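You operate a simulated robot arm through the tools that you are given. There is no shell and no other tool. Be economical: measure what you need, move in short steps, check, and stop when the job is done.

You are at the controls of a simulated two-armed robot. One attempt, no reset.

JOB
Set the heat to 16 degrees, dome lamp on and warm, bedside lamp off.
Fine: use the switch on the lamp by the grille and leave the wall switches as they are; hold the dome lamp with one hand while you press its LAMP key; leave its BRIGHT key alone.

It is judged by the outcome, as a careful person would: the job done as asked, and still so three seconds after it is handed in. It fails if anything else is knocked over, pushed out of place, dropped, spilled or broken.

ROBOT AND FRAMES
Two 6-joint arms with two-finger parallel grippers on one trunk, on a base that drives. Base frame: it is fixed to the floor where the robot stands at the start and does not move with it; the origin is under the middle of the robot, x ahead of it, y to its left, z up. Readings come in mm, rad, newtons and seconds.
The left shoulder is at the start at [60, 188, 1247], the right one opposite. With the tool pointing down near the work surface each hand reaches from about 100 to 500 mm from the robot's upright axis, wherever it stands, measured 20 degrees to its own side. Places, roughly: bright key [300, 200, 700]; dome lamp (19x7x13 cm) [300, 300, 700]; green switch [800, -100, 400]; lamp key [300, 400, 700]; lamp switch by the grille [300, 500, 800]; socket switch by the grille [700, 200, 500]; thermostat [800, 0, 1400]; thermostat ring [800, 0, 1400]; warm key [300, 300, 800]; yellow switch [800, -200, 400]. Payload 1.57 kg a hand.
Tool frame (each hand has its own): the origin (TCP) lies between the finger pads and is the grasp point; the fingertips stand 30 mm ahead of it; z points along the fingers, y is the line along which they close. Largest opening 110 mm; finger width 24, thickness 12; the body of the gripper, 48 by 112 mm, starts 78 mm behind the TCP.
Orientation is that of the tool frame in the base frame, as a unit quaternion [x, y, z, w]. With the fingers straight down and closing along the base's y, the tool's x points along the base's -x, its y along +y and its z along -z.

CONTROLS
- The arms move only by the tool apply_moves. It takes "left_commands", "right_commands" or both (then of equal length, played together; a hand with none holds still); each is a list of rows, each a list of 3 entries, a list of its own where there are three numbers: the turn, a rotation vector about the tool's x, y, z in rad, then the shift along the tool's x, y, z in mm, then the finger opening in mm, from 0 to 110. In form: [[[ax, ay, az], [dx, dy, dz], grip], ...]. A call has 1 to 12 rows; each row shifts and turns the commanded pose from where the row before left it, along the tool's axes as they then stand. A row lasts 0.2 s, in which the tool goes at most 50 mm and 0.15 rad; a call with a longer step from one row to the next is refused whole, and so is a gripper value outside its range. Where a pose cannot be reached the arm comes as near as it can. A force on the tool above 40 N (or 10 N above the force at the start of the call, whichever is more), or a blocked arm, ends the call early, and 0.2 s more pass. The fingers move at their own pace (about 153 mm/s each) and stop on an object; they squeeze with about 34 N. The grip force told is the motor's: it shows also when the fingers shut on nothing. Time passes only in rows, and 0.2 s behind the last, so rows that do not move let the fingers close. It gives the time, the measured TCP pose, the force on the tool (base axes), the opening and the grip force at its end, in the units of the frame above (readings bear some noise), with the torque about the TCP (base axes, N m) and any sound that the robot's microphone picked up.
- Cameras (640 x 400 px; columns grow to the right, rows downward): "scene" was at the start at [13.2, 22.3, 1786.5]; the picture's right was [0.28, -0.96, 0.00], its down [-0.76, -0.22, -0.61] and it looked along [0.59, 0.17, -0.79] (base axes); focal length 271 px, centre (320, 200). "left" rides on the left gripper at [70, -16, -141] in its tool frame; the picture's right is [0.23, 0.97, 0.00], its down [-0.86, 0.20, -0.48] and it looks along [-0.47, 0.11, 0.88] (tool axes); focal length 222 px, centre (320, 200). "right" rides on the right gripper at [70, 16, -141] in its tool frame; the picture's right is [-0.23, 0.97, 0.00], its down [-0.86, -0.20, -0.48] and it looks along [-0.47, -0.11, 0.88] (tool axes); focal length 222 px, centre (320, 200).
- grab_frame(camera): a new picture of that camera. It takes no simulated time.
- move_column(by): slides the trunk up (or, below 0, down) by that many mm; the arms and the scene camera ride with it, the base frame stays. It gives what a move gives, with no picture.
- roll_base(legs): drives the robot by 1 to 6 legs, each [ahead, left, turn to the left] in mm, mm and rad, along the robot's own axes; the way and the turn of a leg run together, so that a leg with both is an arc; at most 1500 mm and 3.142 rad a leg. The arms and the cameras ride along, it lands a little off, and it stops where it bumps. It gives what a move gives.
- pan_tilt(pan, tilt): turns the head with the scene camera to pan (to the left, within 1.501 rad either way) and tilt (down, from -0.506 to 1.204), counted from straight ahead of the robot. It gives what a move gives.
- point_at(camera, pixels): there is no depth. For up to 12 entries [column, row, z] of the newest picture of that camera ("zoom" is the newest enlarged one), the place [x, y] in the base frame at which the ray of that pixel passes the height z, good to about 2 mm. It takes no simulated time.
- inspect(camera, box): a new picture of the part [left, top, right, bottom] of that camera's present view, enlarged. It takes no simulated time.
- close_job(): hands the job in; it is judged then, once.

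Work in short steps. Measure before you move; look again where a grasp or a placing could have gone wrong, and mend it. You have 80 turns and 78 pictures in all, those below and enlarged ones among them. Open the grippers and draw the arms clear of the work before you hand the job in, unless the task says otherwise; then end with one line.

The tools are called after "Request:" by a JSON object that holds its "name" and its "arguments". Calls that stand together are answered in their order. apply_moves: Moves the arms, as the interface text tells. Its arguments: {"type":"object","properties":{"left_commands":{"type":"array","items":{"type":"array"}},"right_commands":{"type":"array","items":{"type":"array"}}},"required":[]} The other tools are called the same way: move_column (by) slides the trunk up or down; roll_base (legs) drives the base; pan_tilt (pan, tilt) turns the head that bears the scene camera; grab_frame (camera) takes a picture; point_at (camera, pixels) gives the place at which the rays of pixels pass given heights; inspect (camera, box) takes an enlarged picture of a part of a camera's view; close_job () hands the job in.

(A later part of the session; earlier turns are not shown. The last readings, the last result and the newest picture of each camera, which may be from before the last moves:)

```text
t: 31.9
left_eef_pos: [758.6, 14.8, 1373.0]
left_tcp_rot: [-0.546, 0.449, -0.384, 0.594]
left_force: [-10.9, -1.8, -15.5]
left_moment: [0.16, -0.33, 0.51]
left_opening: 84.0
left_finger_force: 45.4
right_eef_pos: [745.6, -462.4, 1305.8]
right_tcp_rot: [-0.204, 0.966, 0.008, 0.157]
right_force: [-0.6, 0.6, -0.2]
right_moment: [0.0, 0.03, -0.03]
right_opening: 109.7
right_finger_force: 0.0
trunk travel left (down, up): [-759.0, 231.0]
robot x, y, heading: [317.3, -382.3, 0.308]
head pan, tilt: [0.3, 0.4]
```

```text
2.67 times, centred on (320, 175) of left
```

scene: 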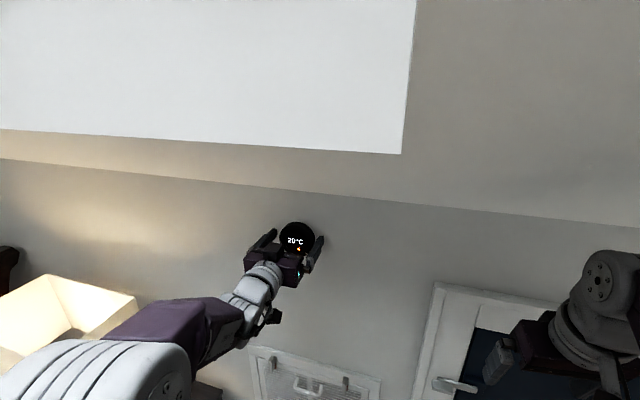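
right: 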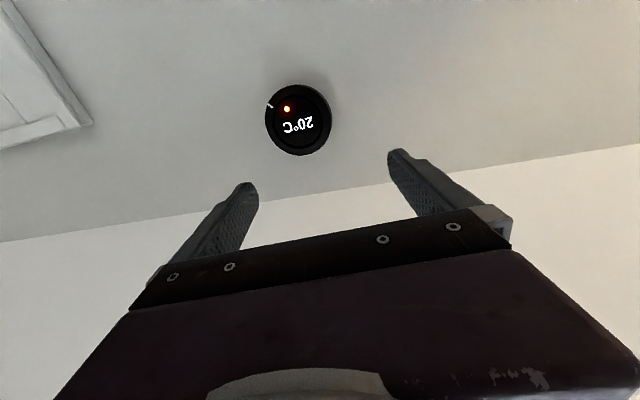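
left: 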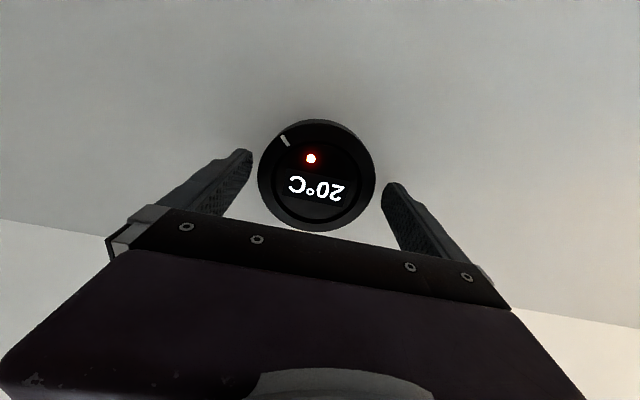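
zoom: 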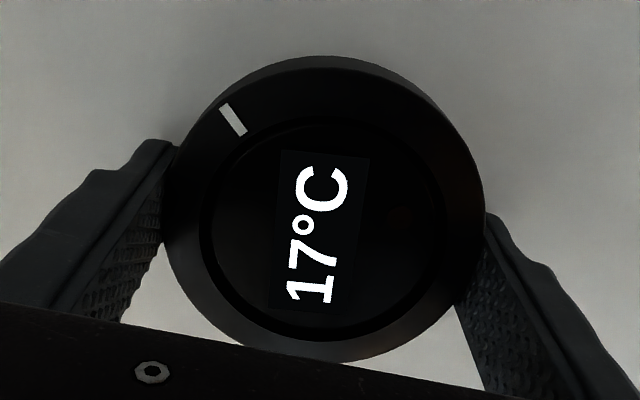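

Still 17°C at 1.45 rad; about 0.44 rad/degree, so I turn 0.3 rad more to centre on 16.

Request:
{"name": "apply_moves", "arguments": {"left_commands": [[[0, 0, -0.15], [0, 1.5, -1], 70], [[0, 0, -0.15], [0, 0, 0], 70], [[0, 0, 0], [0, 0, 0], 70]]}}

Request:
{"name": "inspect", "arguments": {"camera": "left", "box": [200, 100, 440, 250]}}

```text
t: 32.7
left_eef_pos: [759.5, 16.0, 1372.9]
left_tcp_rot: [0.606, -0.364, 0.468, -0.53]
left_force: [-6.2, 0.1, -10.2]
left_moment: [0.49, -1.27, 0.53]
left_opening: 83.7
left_finger_force: 44.9
right_eef_pos: [746.8, -461.8, 1306.4]
right_tcp_rot: [-0.204, 0.966, 0.008, 0.157]
right_force: [0.1, 1.1, 0.2]
right_moment: [-0.02, 0.0, 0.0]
right_opening: 110.2
right_finger_force: 0.1
trunk travel left (down, up): [-759.0, 231.0]
robot x, y, heading: [318.8, -384.8, 0.306]
head pan, tilt: [0.3, 0.4]
```

```text
2.67 times, centred on (320, 175) of left
```

zoom: 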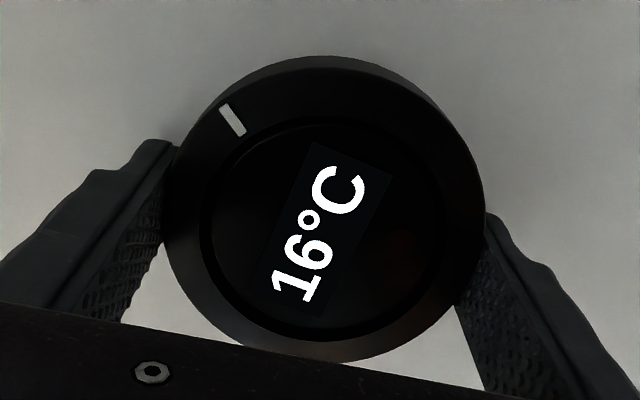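

It reads 16°C. I open the fingers and back straight out, then untwist and check.

Request:
{"name": "apply_moves", "arguments": {"left_commands": [[[0, 0, 0], [0, 0, 0], 110], [[0, 0, 0], [0, 0, 0], 110], [[0, 0, 0], [0, 0, -10], 110], [[0, 0, 0], [0, 0, -20], 110], [[0, 0, 0], [0, 0, -25], 110], [[0, 0, 0], [0, 0, -25], 110]]}}

Request:
{"name": "inspect", "arguments": {"camera": "scene", "box": [240, 200, 350, 270]}}

```text
t: 34.1
left_eef_pos: [682.3, -9.1, 1371.8]
left_tcp_rot: [0.606, -0.365, 0.467, -0.53]
left_force: [0.0, 0.2, 1.2]
left_moment: [0.0, 0.02, 0.01]
left_opening: 109.9
left_finger_force: 0.0
right_eef_pos: [746.6, -463.9, 1306.0]
right_tcp_rot: [-0.203, 0.966, 0.007, 0.158]
right_force: [0.2, -0.3, 0.0]
right_moment: [0.01, 0.01, 0.01]
right_opening: 109.9
right_finger_force: 0.1
trunk travel left (down, up): [-759.0, 231.0]
robot x, y, heading: [319.7, -384.8, 0.304]
head pan, tilt: [0.3, 0.4]
```

```text
5.71 times, centred on (295, 235) of scene
```

zoom: 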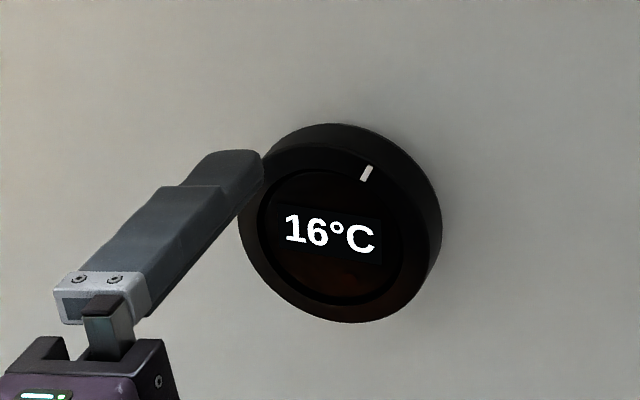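

Thermostat shows 16°C and the hand is free. I back the base off 160 mm and untwist the left hand.

Request:
{"name": "roll_base", "arguments": {"legs": [[-160, 0, 0]]}}

Request:
{"name": "apply_moves", "arguments": {"left_commands": [[[0, 0, 0.146], [0, 0, 0], 110], [[0, 0, 0.146], [0, 0, 0], 110], [[0, 0, 0.146], [0, 0, 0], 110], [[0, 0, 0.146], [0, 0, 0], 110], [[0, 0, 0.146], [0, 0, 0], 110], [[0, 0, 0.146], [0, 0, 0], 110], [[0, 0, 0.146], [0, 0, 0], 110], [[0, 0, 0.146], [0, 0, 0], 110], [[0, 0, 0.146], [0, 0, 0], 110], [[0, 0, 0.146], [0, 0, 0], 110], [[0, 0, 0.146], [0, 0, 0], 110], [[0, 0, 0.146], [0, 0, 0], 110]]}}

Request:
{"name": "apply_moves", "arguments": {"left_commands": [[[0, 0.1428, 0], [0, 5, -8], 110], [[0, 0.1428, 0], [2, 5, -8], 110], [[0, 0.1428, 0], [4, 5, -8], 110], [[0, 0.1428, 0], [5, 5, -7], 110], [[0, 0.1428, 0], [7, 5, -6], 110], [[0, 0.1428, 0], [8, 5, -5], 110], [[0, 0.1428, 0], [9, 5, -4], 110], [[0, 0.1428, 0], [10, 5, -3], 110], [[0, 0.1428, 0], [10, 5, -2], 110], [[0, 0.1428, 0], [10, 5, -1], 110], [[0, 0.1428, 0], [10, 5, 0], 110]]}}

```text
t: 35.5
left_eef_pos: [534.5, -55.6, 1369.6]
left_tcp_rot: [0.608, -0.365, 0.466, -0.53]
left_force: [-0.4, -0.5, 0.2]
left_moment: [0.01, -0.01, 0.01]
left_opening: 109.9
left_finger_force: 0.1
right_eef_pos: [600.7, -508.5, 1304.7]
right_tcp_rot: [-0.204, 0.966, 0.008, 0.155]
right_force: [-0.3, 0.3, -0.3]
right_moment: [-0.01, 0.04, -0.01]
right_opening: 109.9
right_finger_force: 0.2
trunk travel left (down, up): [-759.0, 231.0]
robot x, y, heading: [169.5, -434.7, 0.306]
head pan, tilt: [0.3, 0.4]
```

```text
t: 38.1
left_eef_pos: [531.8, -56.0, 1371.5]
left_tcp_rot: [-0.107, 0.7, 0.109, 0.698]
left_force: [0.3, -0.3, -0.9]
left_moment: [0.0, -0.03, -0.01]
left_opening: 110.2
left_finger_force: 0.0
right_eef_pos: [597.0, -510.8, 1305.4]
right_tcp_rot: [-0.204, 0.966, 0.008, 0.156]
right_force: [-0.1, -0.3, -0.1]
right_moment: [0.03, -0.04, 0.0]
right_opening: 110.0
right_finger_force: 0.1
trunk travel left (down, up): [-759.0, 231.0]
robot x, y, heading: [169.0, -431.0, 0.311]
head pan, tilt: [0.3, 0.4]
```

```text
t: 40.5
left_eef_pos: [432.9, -22.6, 1342.0]
left_tcp_rot: [-0.154, 0.988, 0.0, -0.003]
left_force: [0.1, -1.0, -0.3]
left_moment: [0.0, 0.05, -0.02]
left_opening: 110.1
left_finger_force: 0.1
left hand out of reach, approached as far as the arm can: row 1, 2
right_eef_pos: [598.1, -509.3, 1305.3]
right_tcp_rot: [-0.204, 0.966, 0.008, 0.155]
right_force: [0.3, 0.8, -0.4]
right_moment: [0.02, 0.0, 0.0]
right_opening: 110.2
right_finger_force: 0.0
trunk travel left (down, up): [-759.0, 231.0]
robot x, y, heading: [164.3, -428.2, 0.309]
head pan, tilt: [0.3, 0.4]
```

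Both hands are up and down-pointing. I back a little more and drive left 700 mm to the front of the nightstand.

Request:
{"name": "roll_base", "arguments": {"legs": [[-40, 0, 0], [0, 700, 0]]}}

Request:
{"name": "pan_tilt", "arguments": {"pan": 0.1, "tilt": 1.0}}

Request:
{"name": "grab_frame", "arguments": {"camera": "scene"}}

Request:
{"name": "grab_frame", "arguments": {"camera": "left"}}

```text
t: 44.7
left_eef_pos: [186.3, 618.3, 1343.8]
left_tcp_rot: [-0.154, 0.988, 0.001, -0.001]
left_force: [-0.9, 0.2, 0.5]
left_moment: [0.02, 0.0, 0.03]
left_opening: 109.8
left_finger_force: 0.1
right_eef_pos: [350.4, 130.5, 1304.8]
right_tcp_rot: [-0.204, 0.966, 0.009, 0.157]
right_force: [1.0, 0.6, -0.1]
right_moment: [0.0, -0.03, 0.0]
right_opening: 109.9
right_finger_force: 0.1
trunk travel left (down, up): [-759.0, 231.0]
robot x, y, heading: [-79.5, 214.3, 0.304]
head pan, tilt: [0.3, 0.4]
```

```text
t: 45.7
left_eef_pos: [185.2, 618.2, 1343.5]
left_tcp_rot: [-0.154, 0.988, 0.0, -0.001]
left_force: [-0.2, -0.2, -0.3]
left_moment: [0.0, 0.01, 0.0]
left_opening: 110.0
left_finger_force: 0.1
right_eef_pos: [350.1, 132.0, 1306.3]
right_tcp_rot: [-0.204, 0.966, 0.008, 0.157]
right_force: [0.3, 0.2, -0.2]
right_moment: [0.0, -0.01, -0.01]
right_opening: 110.2
right_finger_force: 0.1
trunk travel left (down, up): [-759.0, 231.0]
robot x, y, heading: [-80.1, 211.0, 0.312]
head pan, tilt: [0.099, 1.0]
```

```text
37 pictures are left
```

scene: 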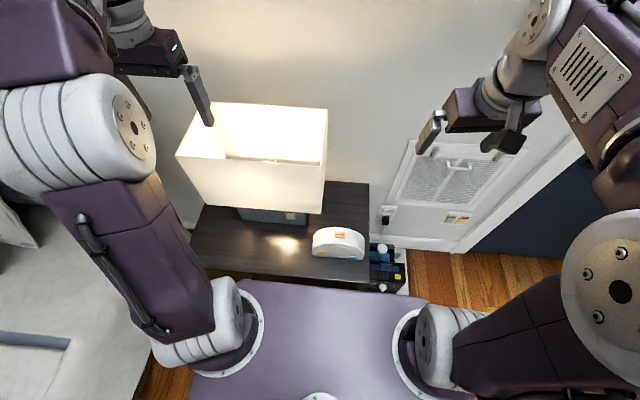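

```text
36 pictures are left
```

left: 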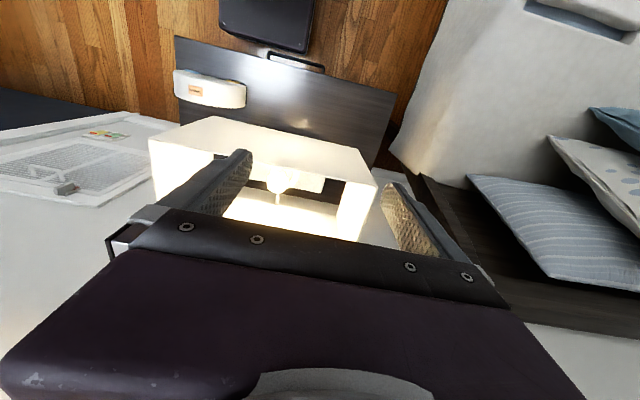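

I enlarge the dome lamp and the bedside lamp in the scene view.

Request:
{"name": "inspect", "arguments": {"camera": "scene", "box": [290, 215, 380, 272]}}

Request:
{"name": "inspect", "arguments": {"camera": "scene", "box": [170, 95, 340, 235]}}

Request:
{"name": "inspect", "arguments": {"camera": "left", "box": [140, 40, 400, 240]}}

```text
7.02 times, centred on (335, 244) of scene
```

zoom: 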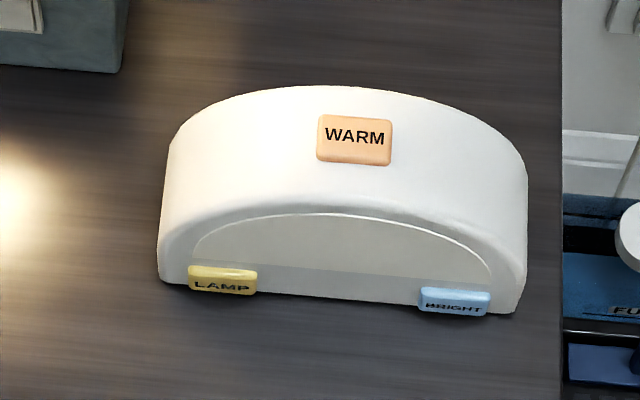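

```text
2.86 times, centred on (255, 165) of scene
```

zoom: 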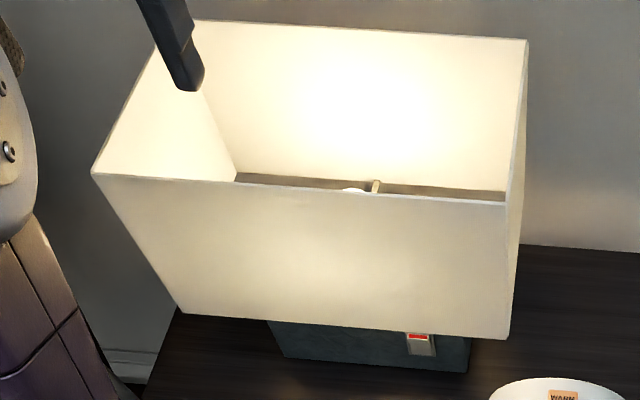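

```text
2.00 times, centred on (270, 140) of left
```

zoom: 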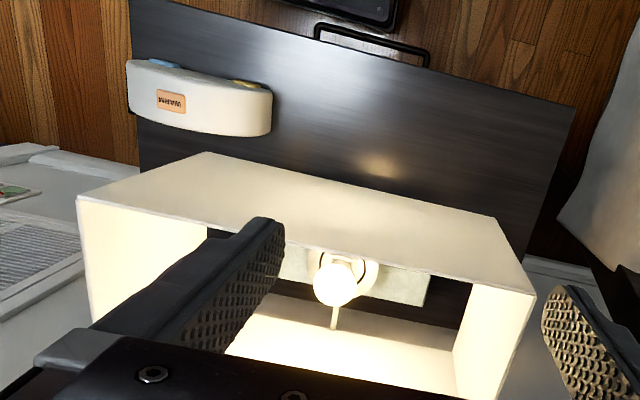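

I use the known 190 mm width of the dome lamp to find the table height: rays for its front foot corners at several heights.

Request:
{"name": "point_at", "arguments": {"camera": "scene", "pixels": [[312.2, 255.7, 550], [362.8, 260, 550], [312.2, 255.7, 600], [362.8, 260, 600], [312.2, 255.7, 650], [362.8, 260, 650], [321, 255.5, 600], [353.5, 258.5, 600], [290, 214.7, 650], [340, 235.5, 730], [369, 184, 600], [370, 282, 600]]}}

Request:
{"name": "point_at", "arguments": {"camera": "left", "pixels": [[175, 37, 550], [175, 37, 600], [175, 37, 650], [396, 93, 550], [396, 93, 600], [396, 93, 650]]}}

```text
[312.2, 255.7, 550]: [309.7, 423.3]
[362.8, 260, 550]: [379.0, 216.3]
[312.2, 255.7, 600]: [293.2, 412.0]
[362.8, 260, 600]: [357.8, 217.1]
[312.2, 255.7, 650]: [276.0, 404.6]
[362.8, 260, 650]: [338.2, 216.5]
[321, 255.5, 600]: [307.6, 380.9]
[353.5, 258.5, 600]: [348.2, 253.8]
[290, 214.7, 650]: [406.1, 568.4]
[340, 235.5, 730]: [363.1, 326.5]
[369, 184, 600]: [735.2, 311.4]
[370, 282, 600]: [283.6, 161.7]
```

```text
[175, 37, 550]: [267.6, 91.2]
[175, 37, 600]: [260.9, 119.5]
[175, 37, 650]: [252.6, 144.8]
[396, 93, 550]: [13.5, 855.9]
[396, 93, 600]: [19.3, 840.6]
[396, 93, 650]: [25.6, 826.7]
```

I triangulate the WARM key from both cameras: left (196, 90.5) and scene (339.8, 235.5).

Request:
{"name": "point_at", "arguments": {"camera": "left", "pixels": [[196, 90.5, 730], [196, 90.5, 760], [196, 90.5, 790], [196, 90.5, 820], [262, 82, 650], [262, 82, 680]]}}

Request:
{"name": "point_at", "arguments": {"camera": "scene", "pixels": [[339.8, 235.5, 730], [339.8, 235.5, 760], [339.8, 235.5, 790], [339.8, 235.5, 820], [321, 255.5, 650], [321, 255.5, 680], [353.5, 258.5, 650], [353.5, 258.5, 680], [290, 214.7, 690], [290, 214.7, 720]]}}

```text
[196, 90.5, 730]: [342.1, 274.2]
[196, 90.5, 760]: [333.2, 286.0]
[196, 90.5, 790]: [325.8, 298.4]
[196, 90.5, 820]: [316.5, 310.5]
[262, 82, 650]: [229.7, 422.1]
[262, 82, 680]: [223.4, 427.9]
```

```text
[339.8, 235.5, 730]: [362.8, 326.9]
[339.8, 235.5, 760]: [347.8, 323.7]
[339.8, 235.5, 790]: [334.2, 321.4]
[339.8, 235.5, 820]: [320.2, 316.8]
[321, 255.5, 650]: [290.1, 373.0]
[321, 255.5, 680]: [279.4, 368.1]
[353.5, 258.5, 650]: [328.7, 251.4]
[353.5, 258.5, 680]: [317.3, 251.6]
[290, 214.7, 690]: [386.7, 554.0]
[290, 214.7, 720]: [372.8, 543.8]
```

Triangulation puts the table top at z≈703, WARM key at [313,316,833]. Before lowering the trunk I pull both hands back clear of the table and turn the right hand so it will close front-to-back on the dome lamp.

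Request:
{"name": "apply_moves", "arguments": {"left_commands": [[[0, 0, 0], [40, 0, 0], 110], [[0, 0, 0], [40, 0, 0], 110], [[0, 0, 0], [40, 0, 0], 110], [[0, 0, 0], [30, 0, 0], 110], [[0, 0, 0], [0, 0, 0], 40], [[0, 0, 0], [0, 0, 0], 0], [[0, 0, 0], [0, 0, 0], 0], [[0, 0, 0], [0, 0, 0], 0], [[0, 0, 0], [0, 0, 0], 0], [[0, 0, 0], [0, 0, 0], 0], [[0, 0, 0], [0, 0, 0], 0], [[0, 0, 0], [0, 0, 0], 0]], "right_commands": [[[0, 0.15, 0], [35, 0, 0], 110], [[0, 0.15, 0], [35, 0, 0], 110], [[0, 0, -0.146], [20, 0, 0], 110], [[0, 0, -0.146], [0, 0, 0], 110], [[0, 0, -0.146], [0, 0, 0], 110], [[0, 0, -0.146], [0, 0, 0], 110], [[0, 0, -0.146], [0, 0, 0], 110], [[0, 0, -0.146], [0, 0, 0], 110], [[0, 0, -0.146], [0, 0, 0], 110], [[0, 0, -0.146], [0, 0, 0], 110], [[0, 0, -0.146], [0, 0, 0], 110], [[0, 0, -0.146], [0, 0, 0], 110]]}}

Request:
{"name": "move_column", "arguments": {"by": -300}}

Request:
{"name": "grab_frame", "arguments": {"camera": "scene"}}

```text
t: 48.3
left_eef_pos: [42.2, 571.3, 1343.8]
left_tcp_rot: [-0.153, 0.988, 0.001, -0.001]
left_force: [-0.5, -0.1, 1.2]
left_moment: [-0.04, 0.01, -0.02]
left_opening: 0.0
left_finger_force: 20.7
right_eef_pos: [269.7, 96.0, 1288.4]
right_tcp_rot: [0.806, -0.592, 0.023, 0.007]
right_force: [-0.2, 0.0, -0.2]
right_moment: [-0.02, 0.01, 0.02]
right_opening: 109.9
right_finger_force: 0.1
trunk travel left (down, up): [-759.0, 231.0]
robot x, y, heading: [-80.2, 209.9, 0.308]
head pan, tilt: [0.099, 1.0]
```

```text
t: 51.3
left_eef_pos: [43.5, 572.9, 1043.7]
left_tcp_rot: [-0.153, 0.988, 0.001, -0.001]
left_force: [0.1, 0.2, 0.9]
left_moment: [0.01, -0.01, 0.01]
left_opening: 0.1
left_finger_force: 21.3
right_eef_pos: [270.3, 95.6, 988.4]
right_tcp_rot: [0.805, -0.593, 0.024, 0.006]
right_force: [0.2, -0.4, -0.9]
right_moment: [0.02, 0.01, -0.03]
right_opening: 110.0
right_finger_force: 0.1
trunk travel left (down, up): [-459.0, 531.0]
robot x, y, heading: [-80.1, 208.8, 0.31]
head pan, tilt: [0.099, 1.0]
```

```text
32 pictures are left
```

scene: 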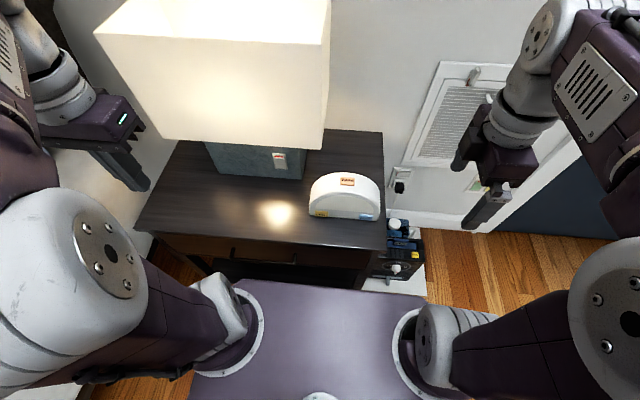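

The lower view shows more. I enlarge the region with the switch and the dome lamp for measuring.

Request:
{"name": "inspect", "arguments": {"camera": "scene", "box": [260, 140, 396, 225]}}

```text
4.71 times, centred on (328, 182) of scene
```

zoom: 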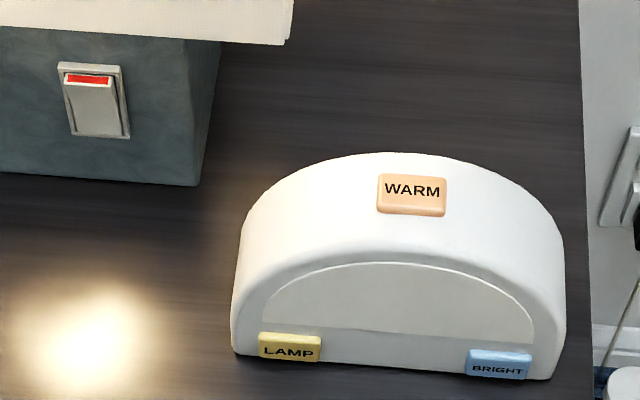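

I query the zoom rays for the keys, the switch and foot corners to triangulate against the earlier view.

Request:
{"name": "point_at", "arguments": {"camera": "zoom", "pixels": [[411, 196, 820], [411, 196, 840], [290, 347, 700], [290, 347, 720], [499, 365, 700], [499, 365, 720], [95, 100, 740], [95, 100, 760], [95, 100, 780], [232, 350, 700], [556, 380, 700], [197, 186, 700]]}}

```text
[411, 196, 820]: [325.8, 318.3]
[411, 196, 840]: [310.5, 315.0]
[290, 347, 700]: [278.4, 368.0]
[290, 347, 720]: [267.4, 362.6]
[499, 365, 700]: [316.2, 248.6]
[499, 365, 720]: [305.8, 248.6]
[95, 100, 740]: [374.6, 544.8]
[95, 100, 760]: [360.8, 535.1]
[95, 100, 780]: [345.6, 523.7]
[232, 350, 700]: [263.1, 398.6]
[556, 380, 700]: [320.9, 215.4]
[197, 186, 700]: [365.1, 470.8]
```

The switch is at about [344, 522, 783] (wall frame u=484, v=395), table at z≈700. I lower the trunk another 290 mm so the left hand can be levelled at switch height.

Request:
{"name": "move_column", "arguments": {"by": -280}}

Request:
{"name": "apply_moves", "arguments": {"left_commands": [[[0, -0.1428, 0], [-6, -12, -4], 0], [[0, -0.1428, 0], [-6, -12, -3], 0], [[0, -0.1428, 0], [-6, -12, -2], 0], [[0, -0.1428, 0], [-6, -12, -1], 0], [[0, -0.1428, 0], [-5, -12, 0], 0], [[0, -0.1428, 0], [-5, -12, 1], 0], [[0, -0.1428, 0], [-5, -12, 2], 0], [[0, -0.1428, 0], [-4, -12, 3], 0], [[0, -0.1428, 0], [-4, -12, 3], 0], [[0, -0.1428, 0], [-3, -10, 4], 0], [[0, -0.1428, 0], [-3, -10, 4], 0]]}}

Request:
{"name": "grab_frame", "arguments": {"camera": "scene"}}

Request:
{"name": "grab_frame", "arguments": {"camera": "left"}}

```text
t: 54.2
left_eef_pos: [42.7, 572.3, 763.5]
left_tcp_rot: [-0.154, 0.988, 0.001, -0.001]
left_force: [0.2, -0.8, 0.1]
left_moment: [-0.03, -0.01, 0.02]
left_opening: 0.0
left_finger_force: 21.0
right_eef_pos: [269.9, 95.6, 708.3]
right_tcp_rot: [0.805, -0.592, 0.022, 0.007]
right_force: [-0.5, -0.1, 0.3]
right_moment: [0.03, 0.0, -0.01]
right_opening: 110.1
right_finger_force: 0.1
trunk travel left (down, up): [-179.0, 811.0]
robot x, y, heading: [-81.5, 211.1, 0.312]
head pan, tilt: [0.099, 1.0]
```

```text
t: 56.6
left_eef_pos: [210.2, 653.9, 843.1]
left_tcp_rot: [-0.109, 0.699, 0.109, 0.698]
left_force: [-1.0, -0.3, -0.3]
left_moment: [0.01, -0.01, 0.0]
left_opening: 0.0
left_finger_force: 21.8
left hand out of reach, approached as far as the arm can: row 1, 2, 3, 4, 5, 6, 7, 8, 9, 10
right_eef_pos: [270.9, 96.6, 708.9]
right_tcp_rot: [0.805, -0.593, 0.023, 0.007]
right_force: [0.4, 1.0, -0.5]
right_moment: [-0.01, -0.01, 0.0]
right_opening: 110.0
right_finger_force: 0.1
trunk travel left (down, up): [-179.0, 811.0]
robot x, y, heading: [-79.7, 211.3, 0.308]
head pan, tilt: [0.099, 1.0]
```

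```text
30 pictures are left
```

scene: 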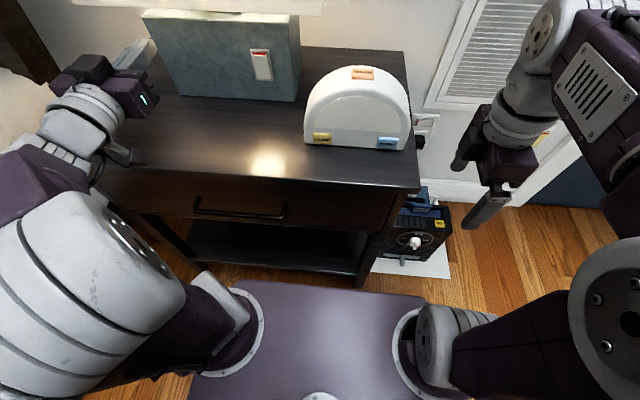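

```text
29 pictures are left
```

left: 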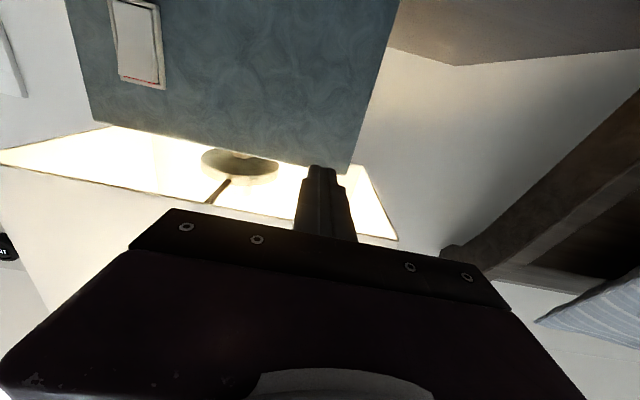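

The hand is level at u≈396 with no contact. I zoom in on the switch in the left view to see its state.

Request:
{"name": "inspect", "arguments": {"camera": "left", "box": [60, 0, 220, 100]}}

Request:
{"name": "point_at", "arguments": {"camera": "left", "pixels": [[138, 45, 770], [138, 45, 780], [138, 45, 790], [103, 127, 860], [103, 127, 880], [350, 170, 860], [398, 240, 860], [398, 240, 900], [2, 165, 860], [2, 165, 900]]}}

```text
4.00 times, centred on (140, 50) of left
```

zoom: 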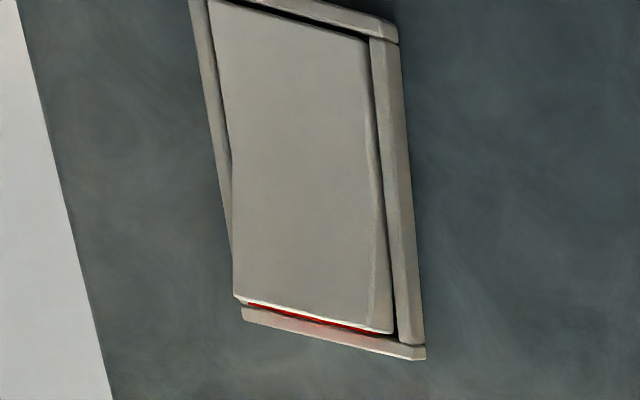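

```text
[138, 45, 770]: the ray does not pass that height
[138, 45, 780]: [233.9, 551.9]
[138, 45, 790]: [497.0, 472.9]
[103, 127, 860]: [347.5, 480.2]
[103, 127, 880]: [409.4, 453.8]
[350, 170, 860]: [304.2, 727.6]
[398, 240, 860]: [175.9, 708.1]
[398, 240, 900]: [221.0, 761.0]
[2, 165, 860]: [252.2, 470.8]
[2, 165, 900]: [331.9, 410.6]
```

The switch is ON (top edge out with red showing), so I must press its top half at about z=798, v=395. I move the level hand right 166 mm and down 45 mm first.

Request:
{"name": "apply_moves", "arguments": {"left_commands": [[[0, 0, 0], [9, -33, 0], 0], [[0, 0, 0], [9, -33, 0], 0], [[0, 0, 0], [9, -33, 0], 0], [[0, 0, 0], [9, -33, 0], 0], [[0, 0, 0], [9, -34, 0], 0]]}}

Request:
{"name": "grab_frame", "arguments": {"camera": "left"}}

```text
t: 57.8
left_eef_pos: [296.6, 555.1, 798.2]
left_tcp_rot: [-0.106, 0.7, 0.107, 0.698]
left_force: [-1.4, 0.5, -0.2]
left_moment: [0.02, 0.0, -0.01]
left_opening: 0.0
left_finger_force: 21.2
left hand out of reach, approached as far as the arm can: row 1, 2, 3, 4, 5
right_eef_pos: [270.2, 96.0, 708.2]
right_tcp_rot: [0.805, -0.593, 0.024, 0.007]
right_force: [0.3, -0.1, 0.1]
right_moment: [0.01, -0.05, 0.0]
right_opening: 109.8
right_finger_force: 0.1
trunk travel left (down, up): [-179.0, 811.0]
robot x, y, heading: [-82.4, 209.4, 0.303]
head pan, tilt: [0.099, 1.0]
```

```text
27 pictures are left
```

left: 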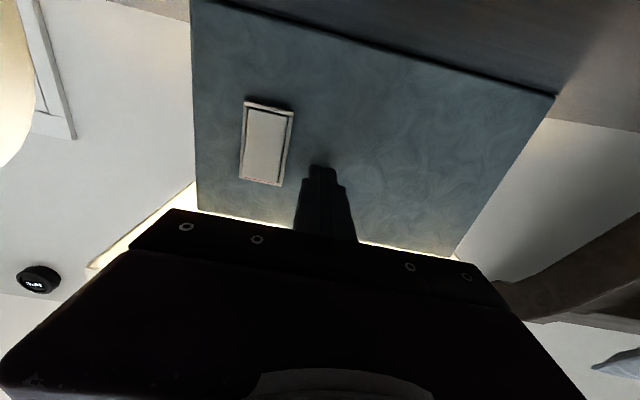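

The hand got pushed forward (tips ~8 mm from the lamp base). I drive the base back 55 mm for a better reach posture, then go right 46 mm.

Request:
{"name": "roll_base", "arguments": {"legs": [[-55, 0, 0]]}}

Request:
{"name": "apply_moves", "arguments": {"left_commands": [[[0, 0, 0], [0, -23, 0], 0], [[0, 0, 0], [0, -23, 0], 0]]}}

Request:
{"name": "grab_frame", "arguments": {"camera": "left"}}

```text
t: 58.7
left_eef_pos: [243.5, 538.5, 798.5]
left_tcp_rot: [-0.108, 0.7, 0.108, 0.698]
left_force: [-0.6, 0.5, 0.6]
left_moment: [0.0, 0.03, 0.0]
left_opening: 0.0
left_finger_force: 21.2
right_eef_pos: [217.1, 79.9, 710.2]
right_tcp_rot: [0.805, -0.593, 0.024, 0.006]
right_force: [0.0, 0.0, -0.5]
right_moment: [0.02, -0.03, -0.01]
right_opening: 110.1
right_finger_force: 0.2
trunk travel left (down, up): [-179.0, 811.0]
robot x, y, heading: [-131.3, 193.2, 0.309]
head pan, tilt: [0.099, 1.0]
```

```text
t: 59.3
left_eef_pos: [243.1, 539.3, 798.2]
left_tcp_rot: [-0.108, 0.7, 0.108, 0.698]
left_force: [-0.6, -0.3, 0.0]
left_moment: [-0.01, -0.01, 0.01]
left_opening: 0.0
left_finger_force: 21.7
left hand out of reach, approached as far as the arm can: row 1, 2
right_eef_pos: [216.6, 79.0, 708.7]
right_tcp_rot: [0.805, -0.593, 0.023, 0.006]
right_force: [0.1, 1.3, -0.2]
right_moment: [0.01, 0.06, -0.01]
right_opening: 110.0
right_finger_force: 0.1
trunk travel left (down, up): [-179.0, 811.0]
robot x, y, heading: [-132.2, 197.7, 0.306]
head pan, tilt: [0.099, 1.0]
```

```text
26 pictures are left
```

left: 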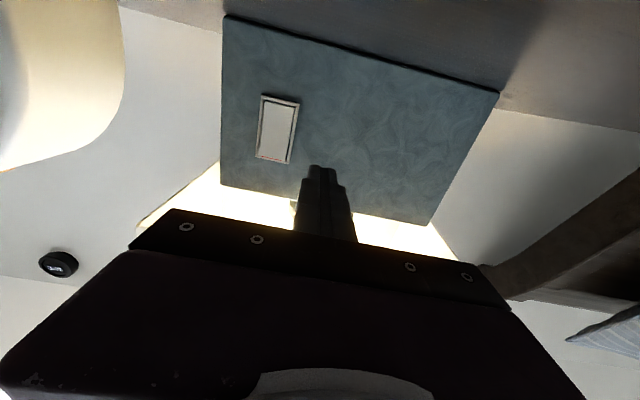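

The hand is at its minimum-reach boundary. I back the base another 45 mm, then extend the hand forward and right together.

Request:
{"name": "roll_base", "arguments": {"legs": [[-45, 0, 0]]}}

Request:
{"name": "apply_moves", "arguments": {"left_commands": [[[0, 0, 0], [0, 0, 25], 0], [[0, 0, 0], [0, 0, 25], 0], [[0, 0, 0], [0, -12, 10], 0], [[0, 0, 0], [0, -17, 5], 0], [[0, 0, 0], [0, -17, 0], 0]]}}

Request:
{"name": "grab_frame", "arguments": {"camera": "left"}}

```text
t: 60.2
left_eef_pos: [200.8, 525.3, 798.5]
left_tcp_rot: [-0.107, 0.7, 0.108, 0.698]
left_force: [0.7, 0.2, 0.3]
left_moment: [0.0, 0.01, 0.01]
left_opening: 0.0
left_finger_force: 21.3
right_eef_pos: [173.9, 65.7, 708.6]
right_tcp_rot: [0.804, -0.594, 0.024, 0.006]
right_force: [-0.3, -0.1, 0.6]
right_moment: [-0.05, -0.06, 0.0]
right_opening: 109.9
right_finger_force: 0.1
trunk travel left (down, up): [-179.0, 811.0]
robot x, y, heading: [-178.9, 180.4, 0.31]
head pan, tilt: [0.099, 1.0]
```

```text
t: 61.4
left_eef_pos: [250.9, 548.7, 807.0]
left_tcp_rot: [-0.106, 0.7, 0.106, 0.698]
left_force: [0.5, -0.2, -0.4]
left_moment: [-0.03, 0.0, -0.01]
left_opening: 0.0
left_finger_force: 21.4
left hand out of reach, approached as far as the arm can: row 1, 2, 3, 4, 5
right_eef_pos: [173.4, 66.0, 708.9]
right_tcp_rot: [0.805, -0.593, 0.023, 0.008]
right_force: [-0.3, -0.3, 0.1]
right_moment: [-0.03, 0.02, -0.01]
right_opening: 109.9
right_finger_force: 0.0
trunk travel left (down, up): [-179.0, 811.0]
robot x, y, heading: [-174.8, 179.4, 0.314]
head pan, tilt: [0.099, 1.0]
```

```text
25 pictures are left
```

left: 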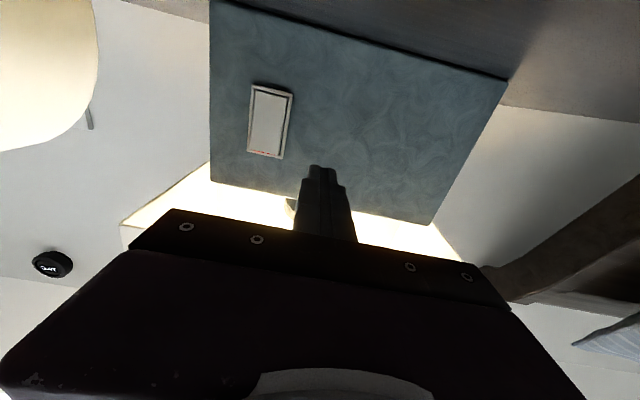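

Lateral motion to the right is blocked by a joint limit, so I shift the base instead: 50 mm right and 25 mm ahead.

Request:
{"name": "roll_base", "arguments": {"legs": [[25, -52, 0]]}}

Request:
{"name": "grab_frame", "arguments": {"camera": "left"}}

```text
t: 62.4
left_eef_pos: [290.9, 507.2, 807.4]
left_tcp_rot: [-0.105, 0.701, 0.106, 0.698]
left_force: [-0.1, -0.6, 0.6]
left_moment: [0.04, 0.0, 0.02]
left_opening: 0.0
left_finger_force: 21.4
right_eef_pos: [214.0, 24.9, 707.8]
right_tcp_rot: [0.805, -0.593, 0.023, 0.007]
right_force: [0.1, -0.6, -0.2]
right_moment: [0.03, 0.0, 0.02]
right_opening: 109.8
right_finger_force: 0.0
trunk travel left (down, up): [-179.0, 811.0]
robot x, y, heading: [-135.6, 138.6, 0.309]
head pan, tilt: [0.099, 1.0]
```

```text
24 pictures are left
```

left: 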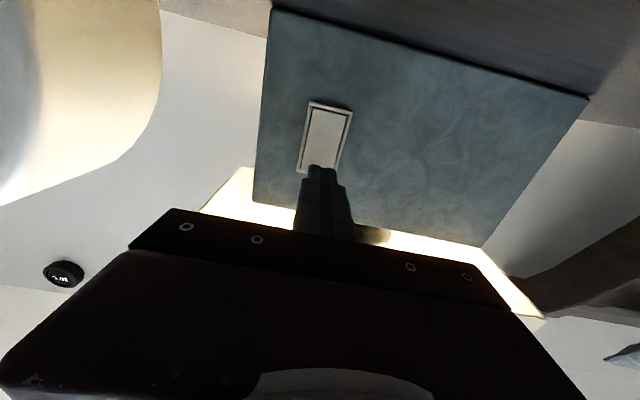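

Aligned with the switch column. I advance toward its top half, dropping 8 mm, pressing in small steps.

Request:
{"name": "apply_moves", "arguments": {"left_commands": [[[0, 0, 0], [5, -1, 8], 0], [[0, 0, 0], [5, -1, 6], 0], [[0, 0, 0], [0, 0, 4], 0], [[0, 0, 0], [0, 0, 3], 0]]}}

Request:
{"name": "inspect", "arguments": {"camera": "left", "box": [240, 80, 400, 180]}}

```text
t: 63.4
left_eef_pos: [308.0, 514.0, 798.7]
left_tcp_rot: [-0.102, 0.701, 0.104, 0.698]
left_force: [-18.7, -12.3, -1.9]
left_moment: [-0.19, 0.26, -0.12]
left_opening: 0.2
left_finger_force: 21.6
left hand out of reach, approached as far as the arm can: row 2
right_eef_pos: [211.3, 22.9, 708.5]
right_tcp_rot: [0.805, -0.593, 0.024, 0.006]
right_force: [0.0, -0.5, -0.8]
right_moment: [-0.01, 0.03, 0.02]
right_opening: 110.0
right_finger_force: 0.1
trunk travel left (down, up): [-179.0, 811.0]
robot x, y, heading: [-135.9, 137.6, 0.311]
head pan, tilt: [0.099, 1.0]
```

```text
4.00 times, centred on (320, 130) of left
```

zoom: 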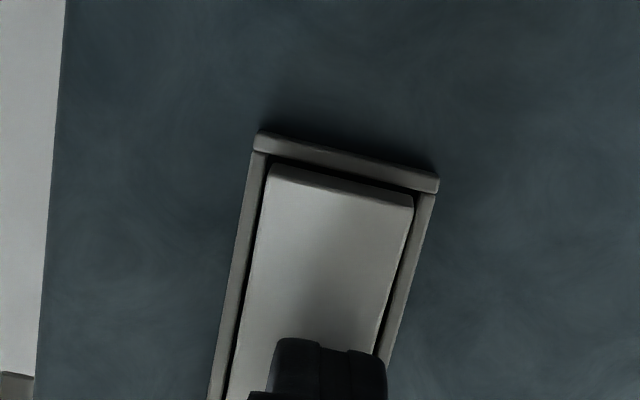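

There is about 22 N on the switch and the scene dimmed. I back off and check the lamp.

Request:
{"name": "apply_moves", "arguments": {"left_commands": [[[0, 0, 0], [0, 0, -10], 0], [[0, 0, 0], [0, 0, -20], 0]]}}

Request:
{"name": "grab_frame", "arguments": {"camera": "left"}}

Request:
{"name": "grab_frame", "arguments": {"camera": "scene"}}

```text
t: 64.0
left_eef_pos: [283.6, 504.8, 797.6]
left_tcp_rot: [-0.106, 0.701, 0.107, 0.697]
left_force: [0.0, 0.6, 0.1]
left_moment: [-0.02, -0.02, 0.02]
left_opening: 0.0
left_finger_force: 21.5
right_eef_pos: [214.0, 25.1, 709.3]
right_tcp_rot: [0.805, -0.592, 0.023, 0.007]
right_force: [-1.2, -1.0, 0.3]
right_moment: [-0.02, -0.01, -0.01]
right_opening: 110.0
right_finger_force: 0.1
trunk travel left (down, up): [-179.0, 811.0]
robot x, y, heading: [-134.4, 135.7, 0.309]
head pan, tilt: [0.099, 1.0]
```

```text
22 pictures are left
```

left: 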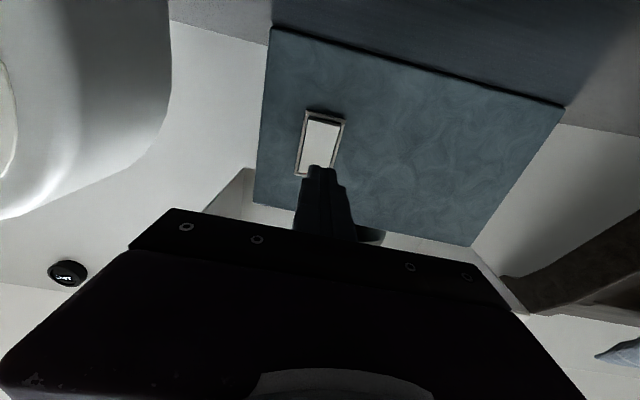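

```text
21 pictures are left
```

scene: 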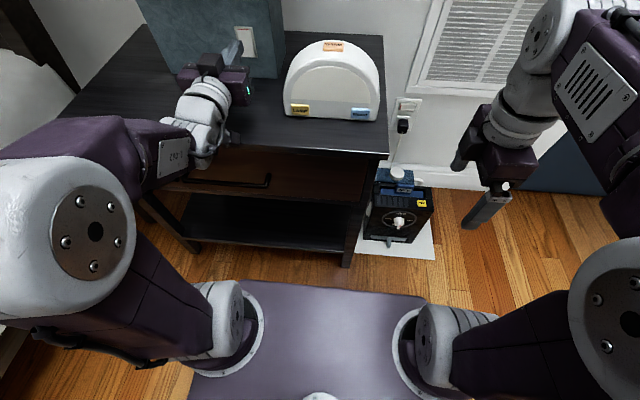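

The bedside lamp is off. Next I back away from it, raise the trunk 100 mm, and tilt the left hand back down (leaving it ~0.35 rad forward).

Request:
{"name": "roll_base", "arguments": {"legs": [[-70, 0, 0]]}}

Request:
{"name": "move_column", "arguments": {"by": 100}}

Request:
{"name": "apply_moves", "arguments": {"left_commands": [[[0, 0.1356, 0], [-5, 0, -5], 0], [[0, 0.1356, 0], [-5, 0, -5], 0], [[0, 0.1356, 0], [-3, 0, -6], 0], [[0, 0.1356, 0], [0, 0, -6], 0], [[0, 0.1356, 0], [5, 0, -6], 0], [[0, 0.1356, 0], [10, 0, -5], 0], [[0, 0.1356, 0], [12, 0, -4], 0], [[0, 0.1356, 0], [14, 0, -2], 0], [[0, 0.1356, 0], [14, 0, 0], 0]]}}

```text
t: 65.0
left_eef_pos: [212.8, 485.4, 797.5]
left_tcp_rot: [-0.104, 0.701, 0.105, 0.698]
left_force: [0.3, 0.1, 0.5]
left_moment: [-0.02, -0.01, -0.01]
left_opening: 0.0
left_finger_force: 20.7
right_eef_pos: [145.6, 2.1, 709.0]
right_tcp_rot: [0.805, -0.593, 0.024, 0.007]
right_force: [-0.2, 0.7, -0.3]
right_moment: [0.01, 0.03, 0.0]
right_opening: 110.0
right_finger_force: 0.2
trunk travel left (down, up): [-179.0, 811.0]
robot x, y, heading: [-204.0, 115.2, 0.311]
head pan, tilt: [0.099, 1.0]
```

```text
t: 66.3
left_eef_pos: [214.7, 483.2, 897.1]
left_tcp_rot: [-0.106, 0.701, 0.106, 0.697]
left_force: [-0.1, 0.5, 0.1]
left_moment: [0.02, -0.04, 0.02]
left_opening: 0.0
left_finger_force: 21.2
right_eef_pos: [147.1, 2.6, 808.3]
right_tcp_rot: [0.805, -0.593, 0.023, 0.007]
right_force: [-0.3, 1.1, 0.2]
right_moment: [-0.03, 0.04, -0.03]
right_opening: 110.4
right_finger_force: 0.0
trunk travel left (down, up): [-279.0, 711.0]
robot x, y, heading: [-203.5, 115.5, 0.311]
head pan, tilt: [0.099, 1.0]
```

```text
t: 68.3
left_eef_pos: [160.1, 450.7, 874.4]
left_tcp_rot: [-0.114, 0.959, 0.021, 0.257]
left_force: [0.3, 0.6, -0.3]
left_moment: [0.02, 0.01, 0.01]
left_opening: 0.1
left_finger_force: 21.3
left hand out of reach, approached as far as the arm can: row 2, 3, 4
right_eef_pos: [146.7, 2.6, 808.8]
right_tcp_rot: [0.804, -0.594, 0.023, 0.007]
right_force: [0.0, 0.1, 0.6]
right_moment: [0.0, -0.01, 0.0]
right_opening: 109.9
right_finger_force: 0.1
trunk travel left (down, up): [-279.0, 711.0]
robot x, y, heading: [-201.4, 118.9, 0.309]
head pan, tilt: [0.099, 1.0]
```

Left hand is tilted as wanted. I pull it back 100 mm, then drive the base ahead 130 and left 30 to centre on the dome lamp.

Request:
{"name": "apply_moves", "arguments": {"left_commands": [[[0, 0, 0], [29, 0, -16.5], 0], [[0, 0, 0], [29, 0, -16.5], 0], [[0, 0, 0], [29, 0, -16.5], 0]]}}

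Request:
{"name": "roll_base", "arguments": {"legs": [[130, 30, 0]]}}

Request:
{"name": "pan_tilt", "arguments": {"pan": 0.0, "tilt": 0.8}}

Request:
{"name": "grab_frame", "arguments": {"camera": "scene"}}

```text
t: 69.1
left_eef_pos: [79.8, 439.2, 877.3]
left_tcp_rot: [-0.113, 0.959, 0.019, 0.258]
left_force: [0.7, 0.3, 0.0]
left_moment: [-0.03, 0.0, -0.03]
left_opening: 0.0
left_finger_force: 21.3
left hand out of reach, approached as far as the arm can: row 3
right_eef_pos: [146.6, 1.9, 808.8]
right_tcp_rot: [0.805, -0.593, 0.023, 0.007]
right_force: [-0.1, 0.4, 0.3]
right_moment: [-0.01, -0.02, 0.0]
right_opening: 110.0
right_finger_force: 0.1
trunk travel left (down, up): [-279.0, 711.0]
robot x, y, heading: [-204.8, 118.0, 0.306]
head pan, tilt: [0.099, 1.0]
```

```text
t: 70.4
left_eef_pos: [194.1, 507.3, 878.9]
left_tcp_rot: [-0.114, 0.959, 0.019, 0.258]
left_force: [-0.1, -0.1, -0.9]
left_moment: [0.0, 0.02, 0.04]
left_opening: 0.0
left_finger_force: 21.0
right_eef_pos: [262.3, 72.3, 807.2]
right_tcp_rot: [0.805, -0.592, 0.023, 0.008]
right_force: [1.2, 0.2, 0.3]
right_moment: [0.0, 0.05, -0.01]
right_opening: 110.1
right_finger_force: 0.1
trunk travel left (down, up): [-279.0, 711.0]
robot x, y, heading: [-84.8, 182.1, 0.311]
head pan, tilt: [0.099, 1.0]
```

```text
t: 71.2
left_eef_pos: [192.4, 507.4, 877.2]
left_tcp_rot: [-0.114, 0.959, 0.018, 0.258]
left_force: [-0.4, 0.1, 0.0]
left_moment: [0.0, -0.01, -0.01]
left_opening: 0.1
left_finger_force: 21.3
right_eef_pos: [261.7, 71.4, 808.3]
right_tcp_rot: [0.806, -0.592, 0.023, 0.007]
right_force: [-0.7, -0.2, 0.3]
right_moment: [-0.01, 0.01, 0.0]
right_opening: 109.9
right_finger_force: 0.1
trunk travel left (down, up): [-279.0, 711.0]
robot x, y, heading: [-85.4, 185.9, 0.315]
head pan, tilt: [0.0, 0.799]
```

```text
20 pictures are left
```

scene: 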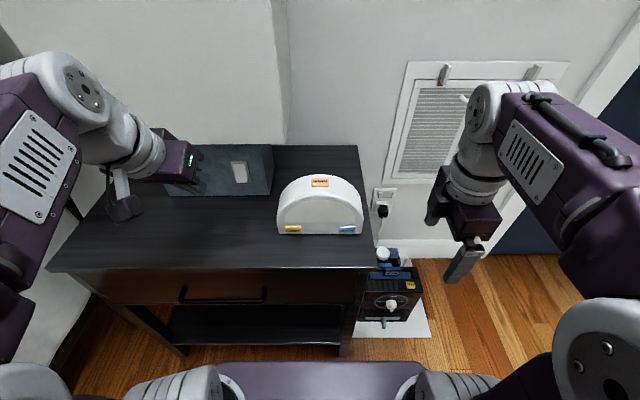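

Everything is in view. The right hand goes forward 134 mm on the right of the dome lamp, then left 75 mm, and I check alignment before straddling it.

Request:
{"name": "apply_moves", "arguments": {"right_commands": [[[0, 0, 0], [0, -45, 0], 110], [[0, 0, 0], [0, -45, 0], 110], [[0, 0, 0], [0, -44, 0], 110], [[0, 0, 0], [-25, 0, 3], 110], [[0, 0, 0], [-25, 0, 3], 110], [[0, 0, 0], [-25, 0, 4], 110]]}}

Request:
{"name": "inspect", "arguments": {"camera": "scene", "box": [240, 120, 460, 260]}}

Request:
{"name": "grab_frame", "arguments": {"camera": "right"}}

```text
t: 72.6
left_eef_pos: [192.2, 506.5, 878.5]
left_tcp_rot: [-0.115, 0.959, 0.019, 0.258]
left_force: [-0.6, 0.2, 0.3]
left_moment: [0.01, 0.01, 0.0]
left_opening: 0.0
left_finger_force: 21.3
right_eef_pos: [368.9, 182.7, 797.5]
right_tcp_rot: [0.805, -0.593, 0.024, 0.007]
right_force: [0.4, 0.0, 0.6]
right_moment: [0.05, 0.0, 0.0]
right_opening: 110.0
right_finger_force: 0.0
trunk travel left (down, up): [-279.0, 711.0]
robot x, y, heading: [-89.5, 185.5, 0.31]
head pan, tilt: [0.0, 0.799]
```

```text
2.86 times, centred on (350, 190) of scene
```

zoom: 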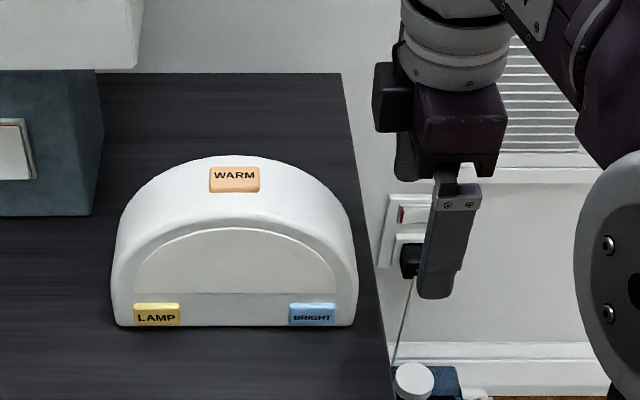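

```text
18 pictures are left
```

right: 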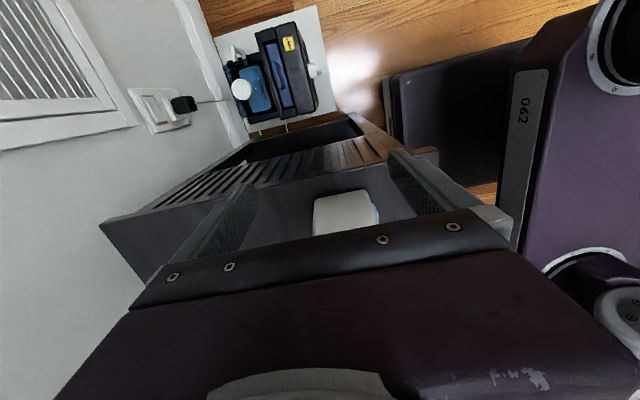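

Dome's midline appears ~10 mm nearer the robot than the grip's. I shift 9 mm back and slide left 90 mm to straddle the lamp at v≈154, then look.

Request:
{"name": "apply_moves", "arguments": {"right_commands": [[[0, 0, 0], [-10, 9, 0], 110], [[0, 0, 0], [-20, 0, 0], 110], [[0, 0, 0], [-20, 0, 0], 110], [[0, 0, 0], [-20, 0, 0], 110], [[0, 0, 0], [-20, 0, 0], 110]]}}

Request:
{"name": "grab_frame", "arguments": {"camera": "right"}}

Request:
{"name": "inspect", "arguments": {"camera": "scene", "box": [260, 120, 420, 250]}}

```text
t: 73.8
left_eef_pos: [193.0, 507.2, 878.0]
left_tcp_rot: [-0.114, 0.959, 0.019, 0.258]
left_force: [0.5, -0.3, -0.4]
left_moment: [-0.01, 0.01, -0.03]
left_opening: 0.0
left_finger_force: 20.9
right_eef_pos: [332.1, 266.4, 793.5]
right_tcp_rot: [0.805, -0.593, 0.024, 0.007]
right_force: [-0.1, 0.7, 0.2]
right_moment: [-0.04, -0.03, 0.02]
right_opening: 110.1
right_finger_force: 0.0
trunk travel left (down, up): [-279.0, 711.0]
robot x, y, heading: [-88.4, 186.4, 0.311]
head pan, tilt: [0.0, 0.799]
```

```text
17 pictures are left
```

right: 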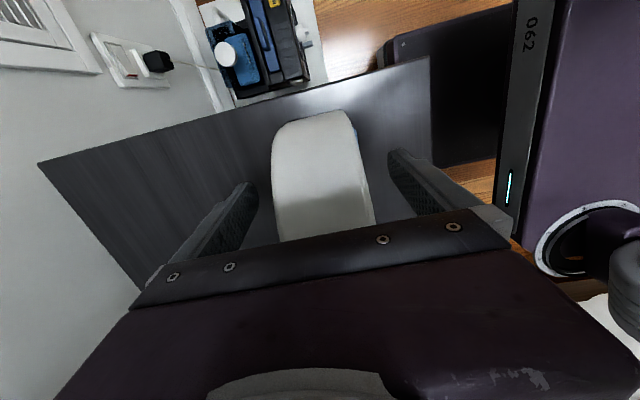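

```text
3.08 times, centred on (340, 185) of scene
```

zoom: 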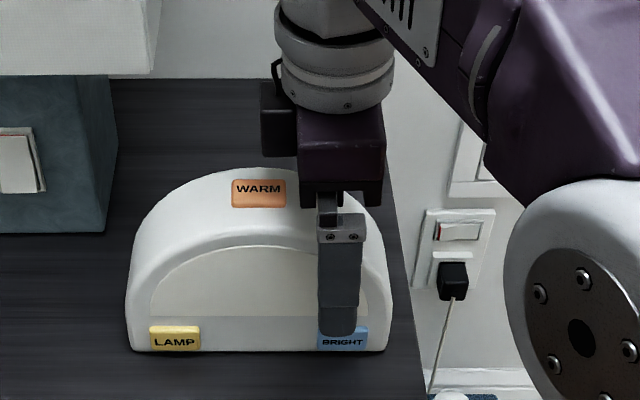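

The fingers straddle the lamp well. I rise 12 mm to stay well clear of BRIGHT, shift 2 mm, and close on the body.

Request:
{"name": "apply_moves", "arguments": {"right_commands": [[[0, 0, 0], [0, -2, -12], 110], [[0, 0, 0], [0, 0, 0], 90], [[0, 0, 0], [0, 0, 0], 80], [[0, 0, 0], [0, 0, 0], 72], [[0, 0, 0], [0, 0, 0], 64], [[0, 0, 0], [0, 0, 0], 60], [[0, 0, 0], [0, 0, 0], 60]]}}

Request:
{"name": "inspect", "arguments": {"camera": "scene", "box": [260, 120, 420, 250]}}

```text
t: 75.4
left_eef_pos: [193.8, 506.4, 878.2]
left_tcp_rot: [-0.114, 0.959, 0.019, 0.259]
left_force: [-0.9, -0.3, 0.8]
left_moment: [0.04, 0.01, -0.01]
left_opening: 0.0
left_finger_force: 21.2
right_eef_pos: [334.7, 267.4, 805.3]
right_tcp_rot: [0.805, -0.593, 0.023, 0.006]
right_force: [-1.7, -1.0, 1.8]
right_moment: [0.01, 0.43, 0.28]
right_opening: 64.3
right_finger_force: 34.0
trunk travel left (down, up): [-279.0, 711.0]
robot x, y, heading: [-88.3, 190.1, 0.31]
head pan, tilt: [0.0, 0.799]
```

```text
3.08 times, centred on (340, 185) of scene
```

zoom: 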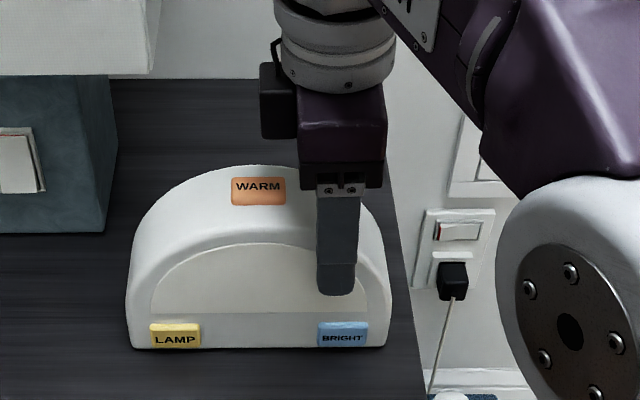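

Held firmly (64 mm, 34 N) with the keys untouched. Now the left hand moves over in front of the LAMP key: right 160, back 25, and down 90 mm, then I check.

Request:
{"name": "apply_moves", "arguments": {"left_commands": [[[-0.034, 0, -0.059], [0, -40, 0], 0], [[0, 0, 0], [11, -40, -6], 0], [[0, 0, 0], [11, -40, -6], 0], [[0, 0, 0], [0, -40, 0], 0], [[0, 0, 0], [15, 0, 26], 0], [[0, 0, 0], [15, 0, 26], 0], [[0, 0, 0], [15, 0, 26], 0]]}}

Request:
{"name": "grab_frame", "arguments": {"camera": "scene"}}

Request:
{"name": "point_at", "arguments": {"camera": "scene", "pixels": [[293, 230, 720], [293, 230, 730]]}}

```text
t: 77.0
left_eef_pos: [228.6, 348.6, 796.2]
left_tcp_rot: [-0.146, 0.955, 0.028, 0.257]
left_force: [-0.4, 1.2, -0.1]
left_moment: [0.0, 0.01, -0.01]
left_opening: 0.0
left_finger_force: 21.8
left hand out of reach, approached as far as the arm can: row 1, 2
right_eef_pos: [334.5, 267.1, 806.1]
right_tcp_rot: [0.805, -0.593, 0.024, 0.007]
right_force: [-0.4, -1.5, 2.2]
right_moment: [0.52, 0.64, 0.28]
right_opening: 64.2
right_finger_force: 33.9
trunk travel left (down, up): [-279.0, 711.0]
robot x, y, heading: [-86.4, 184.2, 0.312]
head pan, tilt: [0.0, 0.799]
```

```text
14 pictures are left
```

scene: 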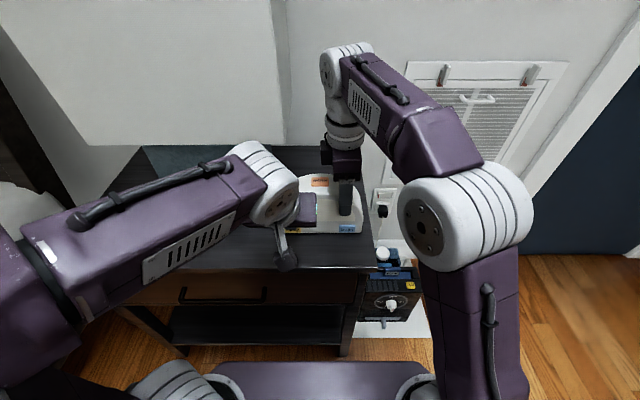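

```text
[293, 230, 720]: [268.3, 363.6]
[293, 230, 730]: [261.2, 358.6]
```

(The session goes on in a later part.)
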